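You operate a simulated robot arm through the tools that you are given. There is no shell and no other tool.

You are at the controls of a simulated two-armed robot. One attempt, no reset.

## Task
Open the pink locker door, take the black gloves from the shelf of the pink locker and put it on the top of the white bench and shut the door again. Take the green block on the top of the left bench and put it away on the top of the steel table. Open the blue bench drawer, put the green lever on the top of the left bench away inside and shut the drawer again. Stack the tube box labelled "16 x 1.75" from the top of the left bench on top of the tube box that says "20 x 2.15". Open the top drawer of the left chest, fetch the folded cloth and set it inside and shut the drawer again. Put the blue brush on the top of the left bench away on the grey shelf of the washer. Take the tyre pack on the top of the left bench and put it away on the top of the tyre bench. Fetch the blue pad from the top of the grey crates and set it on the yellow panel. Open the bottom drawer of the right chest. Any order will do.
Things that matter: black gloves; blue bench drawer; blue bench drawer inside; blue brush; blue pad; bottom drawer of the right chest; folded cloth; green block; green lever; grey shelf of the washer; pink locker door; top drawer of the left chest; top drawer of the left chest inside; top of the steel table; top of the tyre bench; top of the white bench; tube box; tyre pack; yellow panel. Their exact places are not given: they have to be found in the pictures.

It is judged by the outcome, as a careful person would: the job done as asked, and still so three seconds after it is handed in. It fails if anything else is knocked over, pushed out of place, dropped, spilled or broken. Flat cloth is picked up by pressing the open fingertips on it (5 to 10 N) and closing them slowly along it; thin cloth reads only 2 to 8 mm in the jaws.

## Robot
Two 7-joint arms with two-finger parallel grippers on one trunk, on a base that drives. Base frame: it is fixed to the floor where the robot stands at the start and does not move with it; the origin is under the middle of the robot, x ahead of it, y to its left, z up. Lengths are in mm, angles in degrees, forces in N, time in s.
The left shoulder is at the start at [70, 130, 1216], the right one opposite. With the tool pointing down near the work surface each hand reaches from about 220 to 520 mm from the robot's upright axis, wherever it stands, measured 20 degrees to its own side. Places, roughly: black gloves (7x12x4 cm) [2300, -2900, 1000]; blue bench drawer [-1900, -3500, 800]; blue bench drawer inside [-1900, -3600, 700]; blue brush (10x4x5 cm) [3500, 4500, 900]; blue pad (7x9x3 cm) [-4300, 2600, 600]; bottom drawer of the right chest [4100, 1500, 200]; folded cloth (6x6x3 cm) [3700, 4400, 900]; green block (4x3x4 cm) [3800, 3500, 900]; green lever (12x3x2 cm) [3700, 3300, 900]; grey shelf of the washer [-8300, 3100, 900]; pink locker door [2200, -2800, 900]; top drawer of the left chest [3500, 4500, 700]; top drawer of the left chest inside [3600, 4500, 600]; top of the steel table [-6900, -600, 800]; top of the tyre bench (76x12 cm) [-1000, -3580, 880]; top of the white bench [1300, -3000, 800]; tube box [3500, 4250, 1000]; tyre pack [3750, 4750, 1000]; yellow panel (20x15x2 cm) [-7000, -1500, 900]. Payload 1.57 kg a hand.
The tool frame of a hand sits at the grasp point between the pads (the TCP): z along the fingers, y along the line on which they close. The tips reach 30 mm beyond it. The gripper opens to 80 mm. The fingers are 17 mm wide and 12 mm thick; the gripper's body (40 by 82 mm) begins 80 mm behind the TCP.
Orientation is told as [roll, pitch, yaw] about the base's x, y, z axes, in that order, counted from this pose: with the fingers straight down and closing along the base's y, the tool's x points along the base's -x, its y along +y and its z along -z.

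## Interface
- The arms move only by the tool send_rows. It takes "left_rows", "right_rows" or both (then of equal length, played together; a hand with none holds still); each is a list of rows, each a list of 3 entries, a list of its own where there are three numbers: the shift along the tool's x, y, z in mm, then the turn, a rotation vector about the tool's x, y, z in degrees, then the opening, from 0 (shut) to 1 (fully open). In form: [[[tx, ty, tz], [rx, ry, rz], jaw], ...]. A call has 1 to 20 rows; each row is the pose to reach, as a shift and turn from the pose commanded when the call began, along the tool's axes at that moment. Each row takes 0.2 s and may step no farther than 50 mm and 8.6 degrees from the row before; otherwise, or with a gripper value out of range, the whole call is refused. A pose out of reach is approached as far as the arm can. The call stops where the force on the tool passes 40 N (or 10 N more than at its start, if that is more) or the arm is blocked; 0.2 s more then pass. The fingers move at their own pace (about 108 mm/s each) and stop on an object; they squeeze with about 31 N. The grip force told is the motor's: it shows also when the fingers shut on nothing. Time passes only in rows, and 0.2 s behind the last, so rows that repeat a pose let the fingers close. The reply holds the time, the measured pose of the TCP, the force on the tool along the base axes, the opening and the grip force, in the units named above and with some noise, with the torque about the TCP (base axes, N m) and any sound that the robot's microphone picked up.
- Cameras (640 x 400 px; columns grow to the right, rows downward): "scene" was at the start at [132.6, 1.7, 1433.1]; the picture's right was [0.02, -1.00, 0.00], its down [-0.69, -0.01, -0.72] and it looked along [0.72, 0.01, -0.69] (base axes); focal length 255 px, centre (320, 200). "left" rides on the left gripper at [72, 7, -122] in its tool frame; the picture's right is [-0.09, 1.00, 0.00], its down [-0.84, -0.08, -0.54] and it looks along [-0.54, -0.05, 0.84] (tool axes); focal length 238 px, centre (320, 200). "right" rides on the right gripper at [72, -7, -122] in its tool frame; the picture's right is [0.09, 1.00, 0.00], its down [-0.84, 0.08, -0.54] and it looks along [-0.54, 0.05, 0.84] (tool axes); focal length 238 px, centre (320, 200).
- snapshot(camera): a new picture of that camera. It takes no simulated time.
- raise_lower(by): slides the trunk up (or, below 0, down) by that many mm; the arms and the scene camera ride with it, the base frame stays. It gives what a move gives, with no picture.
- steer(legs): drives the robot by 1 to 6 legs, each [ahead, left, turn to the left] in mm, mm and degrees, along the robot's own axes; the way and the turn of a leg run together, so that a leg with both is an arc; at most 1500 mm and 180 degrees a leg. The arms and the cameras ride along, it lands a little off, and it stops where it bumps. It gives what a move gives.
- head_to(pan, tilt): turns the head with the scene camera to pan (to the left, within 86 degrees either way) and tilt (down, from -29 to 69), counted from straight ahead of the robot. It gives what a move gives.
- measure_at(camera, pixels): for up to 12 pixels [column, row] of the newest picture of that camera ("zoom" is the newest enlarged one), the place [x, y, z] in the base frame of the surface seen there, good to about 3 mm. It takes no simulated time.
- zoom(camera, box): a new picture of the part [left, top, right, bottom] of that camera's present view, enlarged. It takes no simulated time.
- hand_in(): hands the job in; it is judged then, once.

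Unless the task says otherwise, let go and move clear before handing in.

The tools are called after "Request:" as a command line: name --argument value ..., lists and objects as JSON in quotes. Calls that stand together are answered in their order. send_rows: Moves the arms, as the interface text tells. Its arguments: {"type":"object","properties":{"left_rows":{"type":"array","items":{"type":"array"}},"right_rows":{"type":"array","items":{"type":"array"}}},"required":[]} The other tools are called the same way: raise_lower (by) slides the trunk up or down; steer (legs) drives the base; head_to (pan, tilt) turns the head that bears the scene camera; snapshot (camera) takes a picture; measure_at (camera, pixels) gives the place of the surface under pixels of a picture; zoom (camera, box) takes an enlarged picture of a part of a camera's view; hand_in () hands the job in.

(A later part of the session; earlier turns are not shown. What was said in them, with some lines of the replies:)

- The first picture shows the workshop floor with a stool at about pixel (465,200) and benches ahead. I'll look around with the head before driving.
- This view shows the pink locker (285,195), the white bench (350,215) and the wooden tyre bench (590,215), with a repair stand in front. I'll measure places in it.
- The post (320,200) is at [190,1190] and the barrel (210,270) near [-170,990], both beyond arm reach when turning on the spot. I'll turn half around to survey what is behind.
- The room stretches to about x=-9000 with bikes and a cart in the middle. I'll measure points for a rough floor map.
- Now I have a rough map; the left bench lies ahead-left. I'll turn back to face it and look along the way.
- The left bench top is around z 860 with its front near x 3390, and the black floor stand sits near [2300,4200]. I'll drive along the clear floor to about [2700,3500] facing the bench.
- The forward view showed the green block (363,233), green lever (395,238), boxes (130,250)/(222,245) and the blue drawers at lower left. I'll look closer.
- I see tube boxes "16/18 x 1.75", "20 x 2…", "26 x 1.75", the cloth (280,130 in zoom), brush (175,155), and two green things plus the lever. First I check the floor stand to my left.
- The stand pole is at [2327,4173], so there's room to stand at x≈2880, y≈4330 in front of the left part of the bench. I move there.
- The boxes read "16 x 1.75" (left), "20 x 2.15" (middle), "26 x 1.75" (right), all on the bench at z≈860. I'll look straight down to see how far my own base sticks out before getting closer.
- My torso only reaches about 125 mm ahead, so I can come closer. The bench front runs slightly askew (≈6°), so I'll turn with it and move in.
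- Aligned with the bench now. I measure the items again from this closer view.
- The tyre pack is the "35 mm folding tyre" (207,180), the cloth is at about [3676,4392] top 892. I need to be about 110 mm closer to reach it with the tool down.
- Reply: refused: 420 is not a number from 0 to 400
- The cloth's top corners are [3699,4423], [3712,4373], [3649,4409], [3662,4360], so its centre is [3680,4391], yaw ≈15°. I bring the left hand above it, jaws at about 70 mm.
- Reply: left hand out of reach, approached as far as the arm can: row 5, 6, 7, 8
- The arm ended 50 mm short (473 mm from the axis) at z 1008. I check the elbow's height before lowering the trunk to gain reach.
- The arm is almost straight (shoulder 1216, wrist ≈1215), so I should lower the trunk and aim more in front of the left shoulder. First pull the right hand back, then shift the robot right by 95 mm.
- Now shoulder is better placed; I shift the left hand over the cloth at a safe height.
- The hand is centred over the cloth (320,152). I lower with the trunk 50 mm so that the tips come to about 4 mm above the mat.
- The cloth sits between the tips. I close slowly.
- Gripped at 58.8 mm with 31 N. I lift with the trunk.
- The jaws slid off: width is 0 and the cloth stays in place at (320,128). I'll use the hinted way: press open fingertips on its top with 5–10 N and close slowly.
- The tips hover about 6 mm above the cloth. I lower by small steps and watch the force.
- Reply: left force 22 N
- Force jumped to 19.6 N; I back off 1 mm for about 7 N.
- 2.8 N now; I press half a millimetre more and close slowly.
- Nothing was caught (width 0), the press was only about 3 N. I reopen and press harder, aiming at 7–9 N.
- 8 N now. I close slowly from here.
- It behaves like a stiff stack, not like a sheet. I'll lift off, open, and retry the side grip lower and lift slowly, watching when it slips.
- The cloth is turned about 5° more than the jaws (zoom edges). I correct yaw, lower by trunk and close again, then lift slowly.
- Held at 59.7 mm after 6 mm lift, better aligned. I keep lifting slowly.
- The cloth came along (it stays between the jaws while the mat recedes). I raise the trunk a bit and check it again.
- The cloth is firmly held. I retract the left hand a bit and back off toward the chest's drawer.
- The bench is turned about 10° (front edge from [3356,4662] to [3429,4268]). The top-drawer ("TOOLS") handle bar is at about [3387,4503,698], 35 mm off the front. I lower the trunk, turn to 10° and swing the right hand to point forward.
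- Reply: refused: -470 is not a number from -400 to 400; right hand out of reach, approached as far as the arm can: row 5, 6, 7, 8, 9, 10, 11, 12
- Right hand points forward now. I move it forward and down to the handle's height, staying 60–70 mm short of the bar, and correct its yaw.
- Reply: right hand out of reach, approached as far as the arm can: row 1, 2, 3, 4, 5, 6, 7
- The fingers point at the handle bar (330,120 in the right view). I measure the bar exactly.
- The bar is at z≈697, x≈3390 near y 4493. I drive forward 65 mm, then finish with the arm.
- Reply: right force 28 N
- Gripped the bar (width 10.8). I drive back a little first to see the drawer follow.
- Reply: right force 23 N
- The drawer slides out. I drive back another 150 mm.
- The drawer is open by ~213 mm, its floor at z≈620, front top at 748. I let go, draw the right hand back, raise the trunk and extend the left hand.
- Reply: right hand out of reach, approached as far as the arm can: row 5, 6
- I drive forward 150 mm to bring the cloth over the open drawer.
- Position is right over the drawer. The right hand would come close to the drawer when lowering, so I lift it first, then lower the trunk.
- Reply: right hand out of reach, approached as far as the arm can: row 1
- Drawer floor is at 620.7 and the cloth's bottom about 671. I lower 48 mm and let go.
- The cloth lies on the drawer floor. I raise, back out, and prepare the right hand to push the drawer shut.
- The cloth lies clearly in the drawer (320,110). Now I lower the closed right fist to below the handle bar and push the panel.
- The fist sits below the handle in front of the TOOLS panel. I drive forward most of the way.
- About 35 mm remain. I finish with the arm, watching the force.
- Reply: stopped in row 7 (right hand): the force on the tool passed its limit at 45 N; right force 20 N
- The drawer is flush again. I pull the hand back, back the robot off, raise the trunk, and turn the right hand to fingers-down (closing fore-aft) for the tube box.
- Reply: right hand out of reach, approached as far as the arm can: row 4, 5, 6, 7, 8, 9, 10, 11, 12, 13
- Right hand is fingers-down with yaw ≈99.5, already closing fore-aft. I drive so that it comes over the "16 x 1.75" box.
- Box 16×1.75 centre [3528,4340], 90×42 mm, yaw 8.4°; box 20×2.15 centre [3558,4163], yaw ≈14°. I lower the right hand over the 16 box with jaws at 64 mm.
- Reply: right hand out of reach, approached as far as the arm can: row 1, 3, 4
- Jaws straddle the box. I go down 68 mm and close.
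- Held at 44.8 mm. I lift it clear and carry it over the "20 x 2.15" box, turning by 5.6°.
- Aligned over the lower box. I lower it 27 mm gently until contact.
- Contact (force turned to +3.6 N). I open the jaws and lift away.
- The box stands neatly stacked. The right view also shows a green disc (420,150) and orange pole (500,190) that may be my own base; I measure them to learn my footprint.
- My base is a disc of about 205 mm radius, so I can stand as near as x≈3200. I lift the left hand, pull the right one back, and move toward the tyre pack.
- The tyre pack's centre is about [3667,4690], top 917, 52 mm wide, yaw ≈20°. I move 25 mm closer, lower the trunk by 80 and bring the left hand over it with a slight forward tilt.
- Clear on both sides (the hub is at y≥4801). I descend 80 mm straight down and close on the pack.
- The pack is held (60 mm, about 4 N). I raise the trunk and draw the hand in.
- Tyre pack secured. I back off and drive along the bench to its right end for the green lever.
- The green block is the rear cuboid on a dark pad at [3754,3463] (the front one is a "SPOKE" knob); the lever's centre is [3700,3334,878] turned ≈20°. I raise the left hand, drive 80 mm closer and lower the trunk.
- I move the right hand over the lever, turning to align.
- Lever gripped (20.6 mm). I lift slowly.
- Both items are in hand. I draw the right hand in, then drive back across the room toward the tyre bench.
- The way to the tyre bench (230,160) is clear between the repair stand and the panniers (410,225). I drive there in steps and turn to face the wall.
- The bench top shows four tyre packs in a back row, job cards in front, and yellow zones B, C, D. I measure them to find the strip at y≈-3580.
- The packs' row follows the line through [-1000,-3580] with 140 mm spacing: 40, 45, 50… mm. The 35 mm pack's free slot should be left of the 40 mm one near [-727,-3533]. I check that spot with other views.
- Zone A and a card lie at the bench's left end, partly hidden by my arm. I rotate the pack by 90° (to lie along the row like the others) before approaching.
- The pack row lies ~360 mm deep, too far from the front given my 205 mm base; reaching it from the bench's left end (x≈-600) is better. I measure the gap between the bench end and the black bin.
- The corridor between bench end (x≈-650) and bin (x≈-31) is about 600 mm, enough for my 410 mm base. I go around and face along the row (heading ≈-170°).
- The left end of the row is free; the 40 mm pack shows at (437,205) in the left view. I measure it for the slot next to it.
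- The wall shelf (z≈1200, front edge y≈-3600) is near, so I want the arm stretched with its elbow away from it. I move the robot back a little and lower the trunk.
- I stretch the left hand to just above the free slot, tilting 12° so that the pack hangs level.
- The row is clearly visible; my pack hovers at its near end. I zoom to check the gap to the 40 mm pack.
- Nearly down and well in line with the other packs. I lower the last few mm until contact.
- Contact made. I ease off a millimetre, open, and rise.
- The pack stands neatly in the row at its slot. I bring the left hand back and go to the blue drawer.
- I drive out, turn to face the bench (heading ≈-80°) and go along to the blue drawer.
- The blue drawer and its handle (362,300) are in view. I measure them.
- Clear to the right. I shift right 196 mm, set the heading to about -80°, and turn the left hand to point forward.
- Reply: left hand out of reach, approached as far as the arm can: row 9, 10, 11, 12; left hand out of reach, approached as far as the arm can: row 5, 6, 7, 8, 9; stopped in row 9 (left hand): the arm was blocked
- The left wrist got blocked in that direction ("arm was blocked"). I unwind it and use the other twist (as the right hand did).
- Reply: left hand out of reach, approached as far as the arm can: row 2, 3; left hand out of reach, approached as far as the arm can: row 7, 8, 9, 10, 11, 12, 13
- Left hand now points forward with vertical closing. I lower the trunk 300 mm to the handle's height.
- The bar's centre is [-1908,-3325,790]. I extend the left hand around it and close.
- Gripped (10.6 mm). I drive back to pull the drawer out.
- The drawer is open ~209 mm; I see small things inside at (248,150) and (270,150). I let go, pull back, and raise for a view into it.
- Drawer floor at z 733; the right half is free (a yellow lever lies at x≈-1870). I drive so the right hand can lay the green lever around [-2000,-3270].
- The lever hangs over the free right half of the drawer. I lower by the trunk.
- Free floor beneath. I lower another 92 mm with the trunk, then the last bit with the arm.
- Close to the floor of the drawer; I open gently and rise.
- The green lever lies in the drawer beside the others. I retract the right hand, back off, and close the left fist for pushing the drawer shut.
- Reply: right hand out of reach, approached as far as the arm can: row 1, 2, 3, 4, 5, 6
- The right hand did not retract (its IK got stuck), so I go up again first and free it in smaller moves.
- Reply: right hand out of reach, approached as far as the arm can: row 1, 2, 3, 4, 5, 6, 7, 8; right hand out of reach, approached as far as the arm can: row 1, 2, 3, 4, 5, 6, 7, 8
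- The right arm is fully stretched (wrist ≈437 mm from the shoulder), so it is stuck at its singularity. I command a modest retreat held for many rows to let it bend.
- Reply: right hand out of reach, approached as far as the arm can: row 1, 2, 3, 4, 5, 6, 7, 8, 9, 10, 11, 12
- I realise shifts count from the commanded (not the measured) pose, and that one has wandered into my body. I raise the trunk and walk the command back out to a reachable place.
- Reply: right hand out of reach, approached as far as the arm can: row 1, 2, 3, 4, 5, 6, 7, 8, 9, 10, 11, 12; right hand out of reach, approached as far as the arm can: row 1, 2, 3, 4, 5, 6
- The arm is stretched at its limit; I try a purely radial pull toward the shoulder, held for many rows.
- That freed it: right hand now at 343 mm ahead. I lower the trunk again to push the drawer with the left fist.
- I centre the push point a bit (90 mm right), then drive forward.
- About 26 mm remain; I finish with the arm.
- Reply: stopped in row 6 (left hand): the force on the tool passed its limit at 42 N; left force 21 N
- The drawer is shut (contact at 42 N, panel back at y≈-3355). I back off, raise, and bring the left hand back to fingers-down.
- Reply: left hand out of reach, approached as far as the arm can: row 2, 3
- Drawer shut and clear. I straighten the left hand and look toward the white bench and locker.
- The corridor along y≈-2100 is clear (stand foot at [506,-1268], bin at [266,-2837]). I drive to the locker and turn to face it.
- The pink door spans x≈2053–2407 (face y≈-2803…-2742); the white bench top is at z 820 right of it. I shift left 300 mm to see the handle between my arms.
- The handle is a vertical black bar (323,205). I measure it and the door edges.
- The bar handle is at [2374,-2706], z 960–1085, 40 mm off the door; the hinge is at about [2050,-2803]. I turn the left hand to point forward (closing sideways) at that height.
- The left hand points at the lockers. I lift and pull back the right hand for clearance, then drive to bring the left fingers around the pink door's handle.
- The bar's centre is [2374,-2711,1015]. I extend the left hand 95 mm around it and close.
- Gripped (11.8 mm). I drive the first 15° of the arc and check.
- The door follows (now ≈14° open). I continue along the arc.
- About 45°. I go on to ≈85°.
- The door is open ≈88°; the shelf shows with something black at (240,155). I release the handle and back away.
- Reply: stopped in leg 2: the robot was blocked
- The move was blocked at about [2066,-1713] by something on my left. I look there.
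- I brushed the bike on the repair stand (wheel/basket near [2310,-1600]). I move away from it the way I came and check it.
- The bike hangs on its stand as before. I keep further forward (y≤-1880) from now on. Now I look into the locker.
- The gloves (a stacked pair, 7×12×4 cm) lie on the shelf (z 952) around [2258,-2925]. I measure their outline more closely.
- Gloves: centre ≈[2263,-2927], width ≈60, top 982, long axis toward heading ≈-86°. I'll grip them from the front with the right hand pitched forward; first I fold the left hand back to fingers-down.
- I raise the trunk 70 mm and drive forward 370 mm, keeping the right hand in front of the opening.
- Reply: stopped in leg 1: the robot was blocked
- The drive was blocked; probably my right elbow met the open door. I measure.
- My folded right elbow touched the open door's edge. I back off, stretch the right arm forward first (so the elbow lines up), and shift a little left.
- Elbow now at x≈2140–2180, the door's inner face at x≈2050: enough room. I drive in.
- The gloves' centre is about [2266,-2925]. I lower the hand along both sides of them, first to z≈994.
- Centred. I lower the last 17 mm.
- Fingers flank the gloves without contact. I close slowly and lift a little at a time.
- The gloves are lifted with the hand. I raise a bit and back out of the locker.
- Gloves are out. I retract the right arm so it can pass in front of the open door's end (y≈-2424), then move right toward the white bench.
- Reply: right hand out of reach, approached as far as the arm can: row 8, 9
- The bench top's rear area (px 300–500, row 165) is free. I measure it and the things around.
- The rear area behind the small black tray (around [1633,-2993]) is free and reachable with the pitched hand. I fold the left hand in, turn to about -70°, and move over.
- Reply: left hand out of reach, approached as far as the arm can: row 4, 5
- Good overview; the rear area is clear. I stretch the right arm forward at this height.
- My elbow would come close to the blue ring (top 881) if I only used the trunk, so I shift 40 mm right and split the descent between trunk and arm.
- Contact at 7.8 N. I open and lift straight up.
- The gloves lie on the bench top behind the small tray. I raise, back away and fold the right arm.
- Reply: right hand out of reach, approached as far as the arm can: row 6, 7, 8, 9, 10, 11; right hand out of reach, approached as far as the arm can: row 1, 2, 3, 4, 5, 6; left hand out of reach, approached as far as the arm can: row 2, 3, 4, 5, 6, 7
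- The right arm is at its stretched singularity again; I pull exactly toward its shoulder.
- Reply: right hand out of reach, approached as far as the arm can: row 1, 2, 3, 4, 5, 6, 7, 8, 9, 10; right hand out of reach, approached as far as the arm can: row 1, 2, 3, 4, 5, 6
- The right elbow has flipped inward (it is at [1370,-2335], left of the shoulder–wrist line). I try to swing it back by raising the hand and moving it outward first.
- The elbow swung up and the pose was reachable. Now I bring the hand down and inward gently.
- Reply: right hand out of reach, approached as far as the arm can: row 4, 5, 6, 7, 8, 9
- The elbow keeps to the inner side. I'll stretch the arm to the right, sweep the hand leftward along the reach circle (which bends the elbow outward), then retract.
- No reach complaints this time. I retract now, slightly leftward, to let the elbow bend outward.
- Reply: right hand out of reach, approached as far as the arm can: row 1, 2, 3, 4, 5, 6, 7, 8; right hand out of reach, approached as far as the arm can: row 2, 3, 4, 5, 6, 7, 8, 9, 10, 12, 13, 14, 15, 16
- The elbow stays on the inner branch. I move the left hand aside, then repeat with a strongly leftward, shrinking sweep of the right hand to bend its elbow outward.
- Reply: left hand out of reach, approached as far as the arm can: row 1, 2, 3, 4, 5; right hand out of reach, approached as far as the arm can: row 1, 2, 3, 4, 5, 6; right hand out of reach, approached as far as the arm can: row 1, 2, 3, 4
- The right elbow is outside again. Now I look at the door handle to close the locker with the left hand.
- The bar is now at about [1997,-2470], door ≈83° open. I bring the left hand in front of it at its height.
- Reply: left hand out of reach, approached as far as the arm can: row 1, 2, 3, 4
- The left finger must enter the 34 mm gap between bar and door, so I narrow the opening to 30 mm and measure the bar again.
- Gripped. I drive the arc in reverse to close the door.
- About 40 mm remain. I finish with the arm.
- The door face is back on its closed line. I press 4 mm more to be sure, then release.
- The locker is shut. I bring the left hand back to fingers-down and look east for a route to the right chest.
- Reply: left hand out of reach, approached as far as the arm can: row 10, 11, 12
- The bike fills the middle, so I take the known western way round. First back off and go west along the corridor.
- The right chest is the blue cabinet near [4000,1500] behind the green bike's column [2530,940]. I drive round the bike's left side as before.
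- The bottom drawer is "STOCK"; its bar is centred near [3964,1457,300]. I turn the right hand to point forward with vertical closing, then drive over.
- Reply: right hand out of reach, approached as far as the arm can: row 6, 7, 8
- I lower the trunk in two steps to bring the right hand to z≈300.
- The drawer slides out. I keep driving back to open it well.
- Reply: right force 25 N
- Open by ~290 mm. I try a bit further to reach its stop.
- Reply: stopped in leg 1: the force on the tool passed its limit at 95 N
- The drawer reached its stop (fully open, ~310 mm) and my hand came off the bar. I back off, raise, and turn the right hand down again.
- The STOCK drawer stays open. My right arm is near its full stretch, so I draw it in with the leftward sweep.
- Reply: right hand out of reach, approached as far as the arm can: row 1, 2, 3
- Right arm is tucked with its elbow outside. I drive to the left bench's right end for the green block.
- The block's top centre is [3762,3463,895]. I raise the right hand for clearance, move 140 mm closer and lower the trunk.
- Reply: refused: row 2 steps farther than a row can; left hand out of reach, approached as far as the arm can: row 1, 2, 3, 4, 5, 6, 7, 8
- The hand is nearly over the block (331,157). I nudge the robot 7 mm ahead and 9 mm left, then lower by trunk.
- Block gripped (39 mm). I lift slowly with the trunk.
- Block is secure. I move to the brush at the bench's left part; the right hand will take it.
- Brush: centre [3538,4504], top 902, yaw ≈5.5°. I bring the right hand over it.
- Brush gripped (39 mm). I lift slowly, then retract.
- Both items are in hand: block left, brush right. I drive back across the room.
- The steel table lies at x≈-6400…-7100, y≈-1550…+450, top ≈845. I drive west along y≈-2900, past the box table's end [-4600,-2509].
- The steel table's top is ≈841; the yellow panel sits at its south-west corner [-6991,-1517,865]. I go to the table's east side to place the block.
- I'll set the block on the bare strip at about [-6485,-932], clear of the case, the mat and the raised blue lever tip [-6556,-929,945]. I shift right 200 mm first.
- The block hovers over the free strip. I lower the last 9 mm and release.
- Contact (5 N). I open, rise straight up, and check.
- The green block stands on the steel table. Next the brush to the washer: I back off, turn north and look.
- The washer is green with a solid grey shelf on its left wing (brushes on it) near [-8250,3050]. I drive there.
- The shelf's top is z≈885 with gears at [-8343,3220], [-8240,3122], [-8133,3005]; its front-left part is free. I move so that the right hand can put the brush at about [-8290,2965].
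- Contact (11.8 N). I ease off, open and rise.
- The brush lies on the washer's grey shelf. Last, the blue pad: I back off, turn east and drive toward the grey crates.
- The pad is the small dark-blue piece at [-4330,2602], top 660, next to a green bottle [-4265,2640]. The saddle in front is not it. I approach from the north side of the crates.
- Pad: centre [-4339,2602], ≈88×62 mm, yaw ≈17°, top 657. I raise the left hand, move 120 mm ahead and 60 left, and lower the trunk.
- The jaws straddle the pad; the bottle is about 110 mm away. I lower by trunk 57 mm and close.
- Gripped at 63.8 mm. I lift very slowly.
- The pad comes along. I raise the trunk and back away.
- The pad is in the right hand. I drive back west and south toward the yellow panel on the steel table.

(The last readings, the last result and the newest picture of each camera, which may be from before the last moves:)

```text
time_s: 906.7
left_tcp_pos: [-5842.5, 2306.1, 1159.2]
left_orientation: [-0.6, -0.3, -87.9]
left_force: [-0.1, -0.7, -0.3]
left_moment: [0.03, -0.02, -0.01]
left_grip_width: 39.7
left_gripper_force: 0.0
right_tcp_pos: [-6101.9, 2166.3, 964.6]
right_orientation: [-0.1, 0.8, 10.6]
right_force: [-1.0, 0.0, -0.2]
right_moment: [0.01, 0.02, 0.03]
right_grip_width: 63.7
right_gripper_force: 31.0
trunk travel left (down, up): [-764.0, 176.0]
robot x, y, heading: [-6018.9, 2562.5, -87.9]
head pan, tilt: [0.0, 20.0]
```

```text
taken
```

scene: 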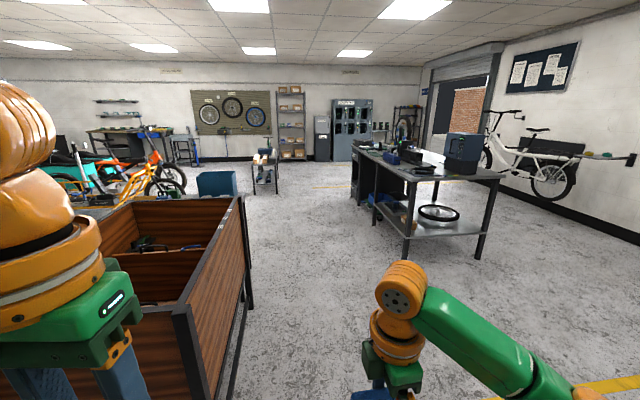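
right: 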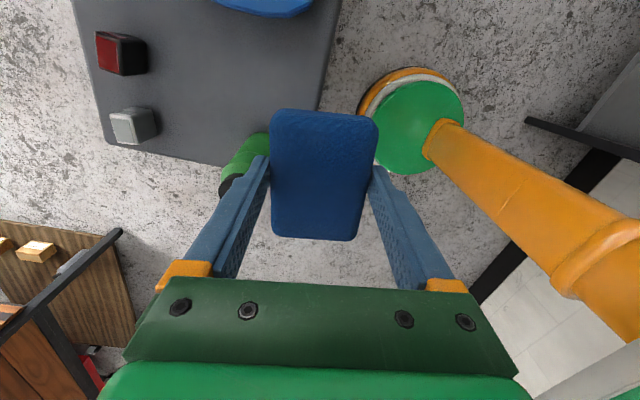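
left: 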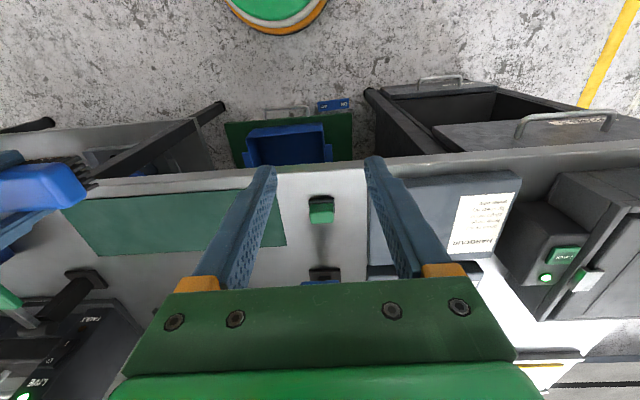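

Request:
steer --legs '[[1032, 2, 0], [1032, 2, 0], [1000, 3, 0], [926, 16, 0], [926, 16, 0]]'

Request:
head_to --pan -60 --tilt 20

Request:
snapshot --camera "scene"

```text
time_s: 930.5
left_tcp_pos: [-5504.1, -2563.1, 1159.0]
left_orientation: [-0.6, -0.4, -85.0]
left_force: [0.5, -0.2, -0.3]
left_moment: [-0.01, -0.03, -0.02]
left_grip_width: 40.2
left_gripper_force: 0.1
right_tcp_pos: [-5757.3, -2715.7, 965.3]
right_orientation: [-0.2, 0.8, 13.5]
right_force: [-0.3, 0.3, -0.7]
right_moment: [0.0, 0.02, 0.03]
right_grip_width: 63.9
right_gripper_force: 30.9
trunk travel left (down, up): [-764.0, 176.0]
robot x, y, heading: [-5691.3, -2317.5, -85.0]
head pan, tilt: [0.0, 20.0]
```

```text
time_s: 931.8
left_tcp_pos: [-5504.4, -2562.8, 1157.7]
left_orientation: [-0.7, -0.3, -85.2]
left_force: [-0.4, -0.4, -0.2]
left_moment: [0.01, -0.02, 0.0]
left_grip_width: 40.1
left_gripper_force: 0.2
right_tcp_pos: [-5756.1, -2715.0, 965.2]
right_orientation: [0.0, 0.8, 13.3]
right_force: [0.7, 1.0, -0.7]
right_moment: [-0.04, 0.01, -0.03]
right_grip_width: 63.9
right_gripper_force: 31.1
trunk travel left (down, up): [-764.0, 176.0]
robot x, y, heading: [-5692.0, -2313.3, -84.8]
head pan, tilt: [-60.0, 20.0]
```

```text
taken
```

scene: 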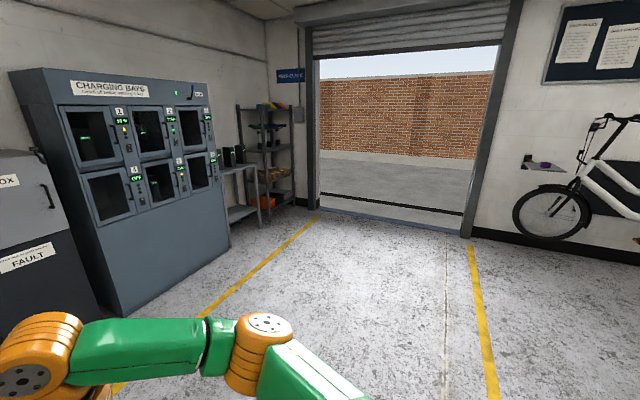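

I turn to face north and go to the south side of the steel table, in front of the yellow panel.

Request:
steer --legs '[[0, 0, -175], [180, 640, 0], [120, 620, 0]]'

Request:
head_to --pan 0 --tilt 40

Request:
snapshot --camera "scene"

```text
time_s: 945.7
left_tcp_pos: [-7225.6, -2120.1, 1160.4]
left_orientation: [-0.5, -0.4, 104.5]
left_force: [-0.4, -0.2, 0.1]
left_moment: [0.01, 0.01, 0.02]
left_grip_width: 39.7
left_gripper_force: 0.2
right_tcp_pos: [-7002.8, -1926.4, 965.2]
right_orientation: [-0.2, 0.7, -156.8]
right_force: [-0.6, 0.2, 0.0]
right_moment: [-0.01, 0.0, 0.05]
right_grip_width: 64.0
right_gripper_force: 30.9
trunk travel left (down, up): [-764.0, 176.0]
robot x, y, heading: [-7000.6, -2332.7, 104.6]
head pan, tilt: [-60.0, 20.0]
```

```text
time_s: 947.0
left_tcp_pos: [-7226.3, -2118.9, 1158.4]
left_orientation: [-0.6, -0.3, 104.5]
left_force: [-0.6, -0.1, -0.9]
left_moment: [-0.01, 0.01, 0.03]
left_grip_width: 40.0
left_gripper_force: 0.1
right_tcp_pos: [-7003.4, -1927.3, 964.8]
right_orientation: [0.0, 0.8, -156.9]
right_force: [0.3, 0.5, -0.8]
right_moment: [0.01, -0.03, 0.01]
right_grip_width: 63.8
right_gripper_force: 31.5
trunk travel left (down, up): [-764.0, 176.0]
robot x, y, heading: [-7005.2, -2334.6, 104.6]
head pan, tilt: [0.0, 40.0]
```

```text
taken
```

scene: 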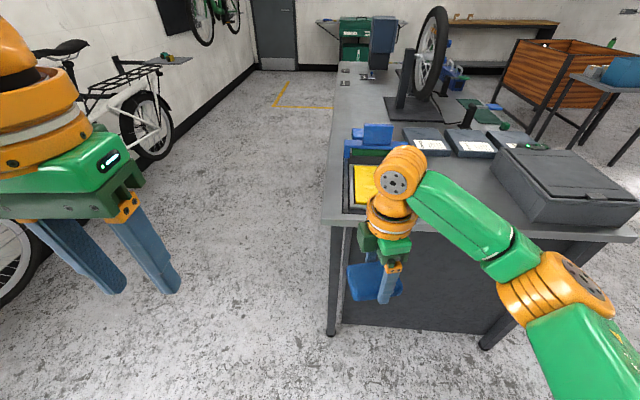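

Request:
zoom --camera "scene" --box '[320, 110, 460, 230]'

Request:
measure_at --camera "scene" --pixels '[[357, 168], [375, 166], [358, 195], [366, 180], [358, 203], [350, 190], [362, 150], [378, 135], [335, 215], [345, 150], [410, 185], [372, 197]]'

```text
3.33 times, centred on (390, 170) of scene
```

zoom: 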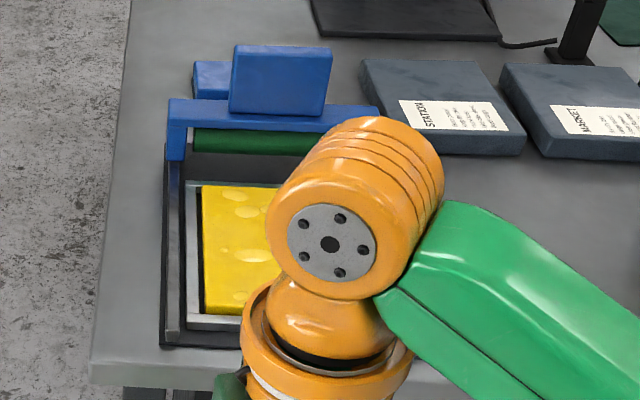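

```text
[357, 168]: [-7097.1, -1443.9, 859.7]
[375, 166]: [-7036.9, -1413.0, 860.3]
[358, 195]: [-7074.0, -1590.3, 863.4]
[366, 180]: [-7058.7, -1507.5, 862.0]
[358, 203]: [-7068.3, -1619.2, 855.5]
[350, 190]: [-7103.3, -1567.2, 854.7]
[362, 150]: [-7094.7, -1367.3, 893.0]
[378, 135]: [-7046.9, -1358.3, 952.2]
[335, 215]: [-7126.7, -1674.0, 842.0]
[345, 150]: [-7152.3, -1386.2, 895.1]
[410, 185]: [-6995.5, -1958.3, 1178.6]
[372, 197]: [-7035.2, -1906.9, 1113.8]
```

The yellow panel (top z≈862) lies around [-6990,-1518]; a blue roller device stands behind it at y≥-1400. I align my heading and move up so the right hand can reach its centre.

Request:
steer --legs '[[0, 0, -5], [355, -47, 0]]'

Request:
head_to --pan -5 --tilt 50

Request:
snapshot --camera "scene"

Request:
snapshot --camera "right"

```text
time_s: 949.8
left_tcp_pos: [-7215.8, -1747.9, 1159.3]
left_orientation: [-0.7, -0.3, 99.2]
left_force: [0.4, -0.4, 0.2]
left_moment: [0.01, 0.01, 0.0]
left_grip_width: 39.9
left_gripper_force: 0.0
right_tcp_pos: [-6975.8, -1576.6, 966.2]
right_orientation: [0.0, 0.8, -162.3]
right_force: [-0.1, 0.9, -0.6]
right_moment: [-0.03, -0.01, -0.03]
right_grip_width: 63.8
right_gripper_force: 30.8
trunk travel left (down, up): [-764.0, 176.0]
robot x, y, heading: [-7011.7, -1981.2, 99.4]
head pan, tilt: [0.0, 40.0]
```

```text
time_s: 950.5
left_tcp_pos: [-7216.2, -1746.0, 1158.8]
left_orientation: [-0.6, -0.4, 99.2]
left_force: [0.4, -0.1, 0.1]
left_moment: [0.02, -0.01, 0.01]
left_grip_width: 40.2
left_gripper_force: 0.0
right_tcp_pos: [-6976.5, -1575.9, 964.5]
right_orientation: [-0.1, 0.8, -162.3]
right_force: [-0.1, 0.0, 0.1]
right_moment: [0.01, -0.02, -0.03]
right_grip_width: 63.7
right_gripper_force: 30.6
trunk travel left (down, up): [-764.0, 176.0]
robot x, y, heading: [-7012.5, -1982.3, 99.4]
head pan, tilt: [-5.0, 50.0]
```

```text
taken
```

scene: 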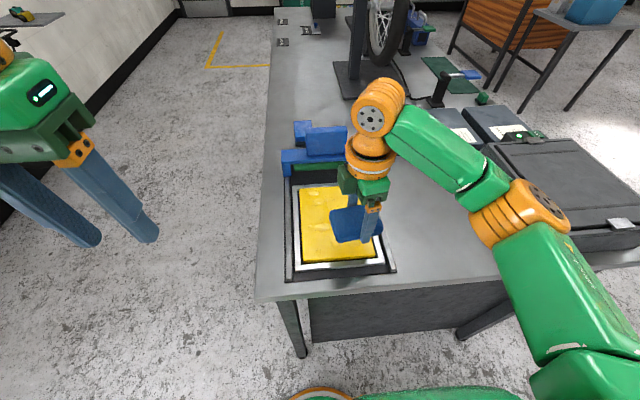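

```text
taken
```

right: 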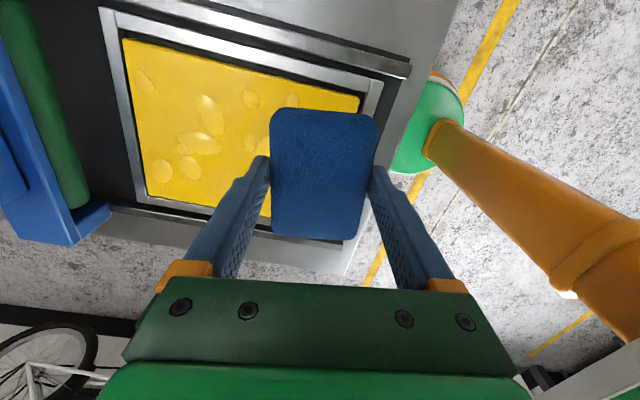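

Request:
measure_at --camera "right" --pixels '[[128, 44], [350, 100], [152, 188], [262, 212], [200, 120], [250, 70], [90, 120], [60, 220], [370, 95]]'

Request:
measure_at --camera "scene" --pixels '[[303, 190], [306, 258], [372, 252], [320, 225], [335, 190], [305, 165], [300, 200], [330, 262]]'

```text
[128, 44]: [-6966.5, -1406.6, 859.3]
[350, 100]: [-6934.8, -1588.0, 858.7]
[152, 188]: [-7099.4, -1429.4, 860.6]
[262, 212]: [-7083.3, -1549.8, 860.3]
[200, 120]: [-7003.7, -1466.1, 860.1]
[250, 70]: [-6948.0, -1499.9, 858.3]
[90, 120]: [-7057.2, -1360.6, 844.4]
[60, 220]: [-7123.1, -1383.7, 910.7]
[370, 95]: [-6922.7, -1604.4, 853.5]
```

```text
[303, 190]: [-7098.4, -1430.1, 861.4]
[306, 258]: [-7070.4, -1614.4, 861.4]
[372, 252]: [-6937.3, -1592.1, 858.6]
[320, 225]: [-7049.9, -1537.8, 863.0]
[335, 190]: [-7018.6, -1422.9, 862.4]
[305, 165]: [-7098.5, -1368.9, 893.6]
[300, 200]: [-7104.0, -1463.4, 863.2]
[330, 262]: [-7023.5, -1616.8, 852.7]
```

Panel corners: [-6967,-1407], [-6935,-1590], [-7099,-1430], [-7070,-1614], so its centre is [-7018,-1510], top 860. I bring the pad over the centre.

Request:
send_rows --right_rows '[[[-5, -18, 5], [0, 0, 2], 0.0], [[-10, -36, 15], [0, 0, 4], 0.0], [[-16, -54, 30], [0, 0, 6], 0.0], [[-21, -70.7, 45], [0, 0, 7.7], 0.0], [[-21, -70.7, 55], [0, 0, 7.7], 0.0], [[-21, -70.7, 55], [0, 0, 7.7], 0.0]]'

Request:
snapshot --camera "right"

Request:
snapshot --camera "scene"

```text
time_s: 951.9
left_tcp_pos: [-7216.6, -1745.7, 1158.5]
left_orientation: [-0.5, -0.2, 99.1]
left_force: [0.2, -0.3, -0.1]
left_moment: [0.01, -0.02, 0.02]
left_grip_width: 40.0
left_gripper_force: 0.1
right_tcp_pos: [-7018.5, -1513.8, 911.0]
right_orientation: [-0.1, 0.9, -169.9]
right_force: [0.1, 0.4, -0.4]
right_moment: [-0.01, 0.01, 0.0]
right_grip_width: 63.7
right_gripper_force: 30.9
trunk travel left (down, up): [-764.0, 176.0]
robot x, y, heading: [-7011.3, -1976.9, 99.5]
head pan, tilt: [-5.0, 50.0]
```

```text
taken
```

right: 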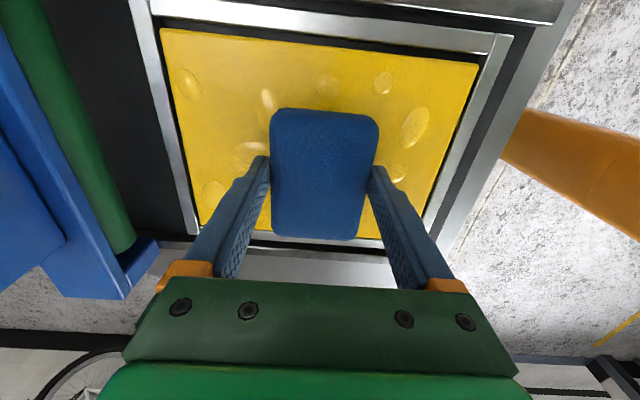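

```text
taken
```

scene: 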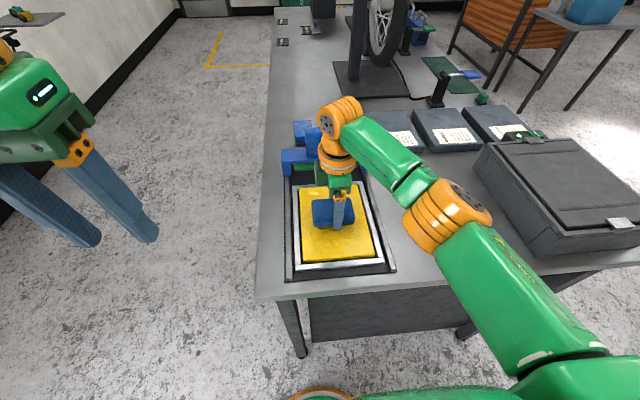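

Centred over the panel. I lower until contact.

Request:
send_rows --right_rows '[[[0, 0, 4], [0, 0, 0], 0.0], [[0, 0, 8], [0, 0, 0], 0.0], [[0, 0, 11], [0, 0, 0], 0.0], [[0, 0, 12], [0, 0, 0], 0.0], [[0, 0, 12], [0, 0, 0], 0.0]]'

```text
time_s: 953.1
left_tcp_pos: [-7216.6, -1746.7, 1158.8]
left_orientation: [-0.6, -0.3, 99.3]
left_force: [-0.4, 1.0, -0.2]
left_moment: [0.01, 0.05, 0.02]
left_grip_width: 39.9
left_gripper_force: 0.1
right_tcp_pos: [-7017.0, -1514.1, 896.8]
right_orientation: [-0.1, 0.8, -170.0]
right_force: [0.0, -0.1, 0.3]
right_moment: [-0.01, 0.02, 0.0]
right_grip_width: 63.8
right_gripper_force: 31.3
trunk travel left (down, up): [-764.0, 176.0]
robot x, y, heading: [-7014.7, -1983.6, 99.4]
head pan, tilt: [-5.0, 50.0]
```

Request:
send_rows --right_rows '[[[0, 0, 1], [0, 0, 0], 0.0], [[0, 0, 2], [0, 0, 0], 0.0], [[0, 0, 2], [0, 0, 0], 0.0]]'

```text
time_s: 953.9
left_tcp_pos: [-7217.0, -1745.6, 1158.0]
left_orientation: [-0.6, -0.4, 99.3]
left_force: [1.6, 0.0, 0.8]
left_moment: [0.03, -0.01, 0.0]
left_grip_width: 39.8
left_gripper_force: 0.0
right_tcp_pos: [-7015.6, -1515.3, 895.4]
right_orientation: [-0.2, 0.8, -170.0]
right_force: [-0.7, 3.0, 6.9]
right_moment: [-0.13, -0.06, 0.01]
right_grip_width: 63.8
right_gripper_force: 31.1
trunk travel left (down, up): [-764.0, 176.0]
robot x, y, heading: [-7015.3, -1981.1, 99.3]
head pan, tilt: [-5.0, 50.0]
```

Contact at 6.9 N. I open and rise straight up, then retract.

Request:
send_rows --right_rows '[[[0, 0, -0.5], [0, 0, 0], 0.85], [[0, 0, -0.5], [0, 0, 0], 0.95], [[0, 0, -0.5], [0, 0, 0], 0.95], [[0, 0, -12], [0, 0, 0], 0.95], [[0, 0, -35], [0, 0, 0], 0.95], [[0, 0, -70], [0, 0, 0], 0.95], [[-30, 15, -100], [0, 0, 0], 0.95], [[-40, 55, -115], [0, 0, 0], 0.95], [[-20, 90, -115], [0, 0, 0], 0.95], [[10, 110, -115], [0, 0, 0], 0.9]]'

Request:
snapshot --camera "scene"

Request:
snapshot --camera "right"

```text
time_s: 956.1
left_tcp_pos: [-7214.3, -1746.5, 1159.6]
left_orientation: [-0.6, -0.3, 99.1]
left_force: [0.1, 1.0, 0.5]
left_moment: [0.03, -0.01, -0.01]
left_grip_width: 40.0
left_gripper_force: 0.0
right_tcp_pos: [-6986.9, -1621.8, 1008.9]
right_orientation: [-0.1, 0.7, -170.1]
right_force: [0.1, 0.6, 0.9]
right_moment: [0.0, 0.03, -0.02]
right_grip_width: 71.9
right_gripper_force: 0.1
trunk travel left (down, up): [-764.0, 176.0]
robot x, y, heading: [-7013.8, -1982.6, 99.3]
head pan, tilt: [-5.0, 50.0]
```

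```text
taken
```

scene: 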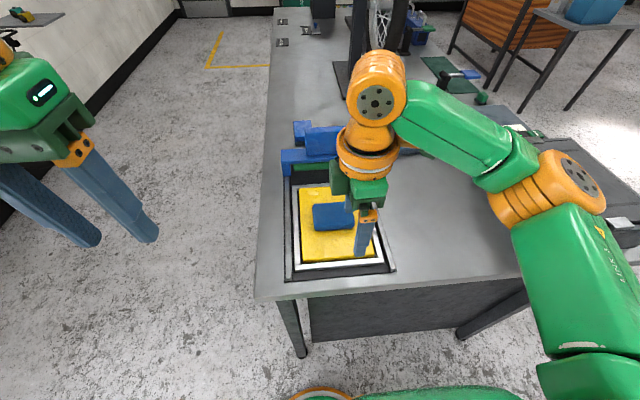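

```text
taken
```

right: 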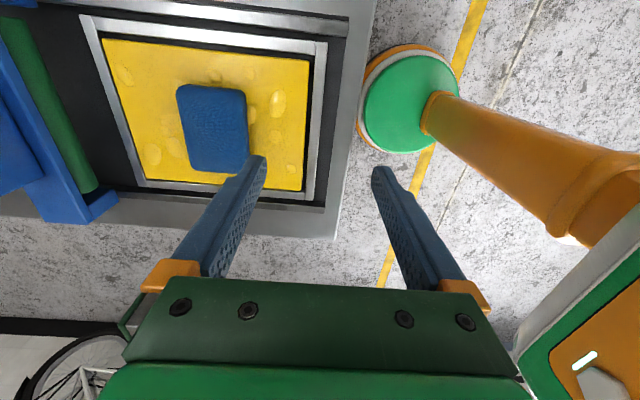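

The pad lies on the yellow panel and everything on the list is done. I back clear of the table before handing in.

Request:
steer --legs '[[-250, 0, 0]]'

Request:
snapshot --camera "scene"

Request:
zoom --camera "scene" --box '[240, 60, 520, 260]'

```text
time_s: 957.9
left_tcp_pos: [-7176.1, -1996.0, 1158.6]
left_orientation: [-0.6, -0.2, 99.4]
left_force: [0.7, 0.9, -0.2]
left_moment: [0.0, 0.01, 0.01]
left_grip_width: 39.9
left_gripper_force: 0.0
right_tcp_pos: [-6948.6, -1870.1, 1008.3]
right_orientation: [0.0, 0.9, -169.8]
right_force: [1.5, -0.2, 0.1]
right_moment: [0.0, 0.03, 0.0]
right_grip_width: 71.9
right_gripper_force: 0.1
trunk travel left (down, up): [-764.0, 176.0]
robot x, y, heading: [-6973.4, -2229.4, 99.4]
head pan, tilt: [-5.0, 50.0]
```

```text
taken
```

scene: 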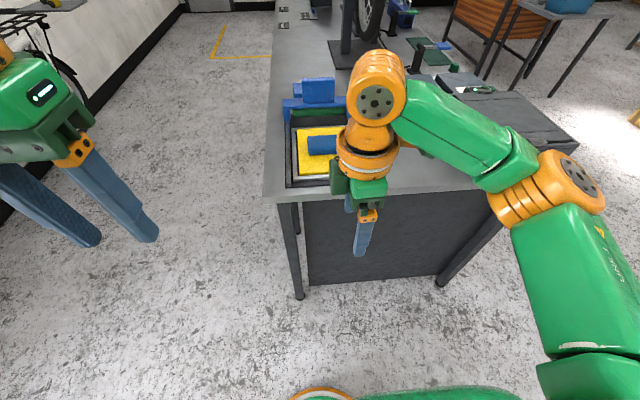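

```text
2.00 times, centred on (380, 160) of scene
```

zoom: 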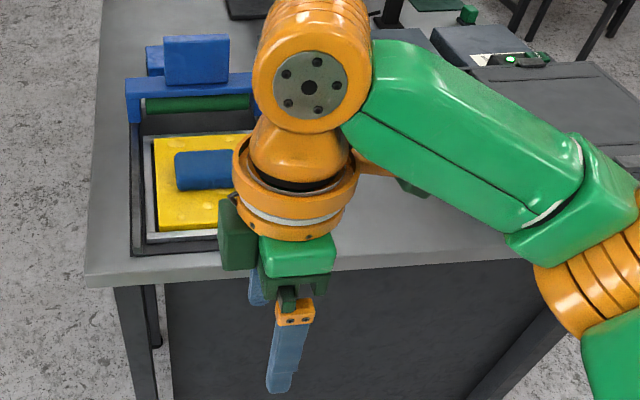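

The last picture shows the pad on the yellow panel (205,170 in the zoom) and the green block on the table (465,15), with both hands empty and clear. All nine jobs are done, so I hand in.

Request:
hand_in

```text
The job is handed in.
```

I finished all nine jobs and handed in. The result has not been reported back to me.

| Job | How it stands |
|---|---|
| Black gloves | On the white bench, behind the small black tray; pink locker door shut again |
| Green block | On the steel table, on the free strip between the grey case and the green mat |
| Green lever | In the blue bench drawer beside the yellow and blue levers; drawer shut |
| Tube box "16 x 1.75" | Stacked on the "20 x 2.15" box on the left bench |
| Folded cloth | In the top drawer of the left chest; drawer shut |
| Blue brush | On the grey shelf of the washer |
| Tyre pack | On the tyre bench, in line next to the 40 mm pack |
| Blue pad | On the yellow panel |
| Bottom drawer of the right chest | Pulled out to its stop, about 310 mm |

These contacts could count against me:
- **Bike on the repair stand:** I bumped it while moving away from the locker and the drive stopped. It looked unchanged when I checked, but I had no picture from before the bump to compare with.
- **Pink door:** my elbow touched the edge of the open door on the way in and moved it a few degrees. I closed it afterwards.
- **Right chest drawer:** the pull reached 95 N when the drawer hit its stop. I saw no sign the chest moved, but I did not measure it afterwards.
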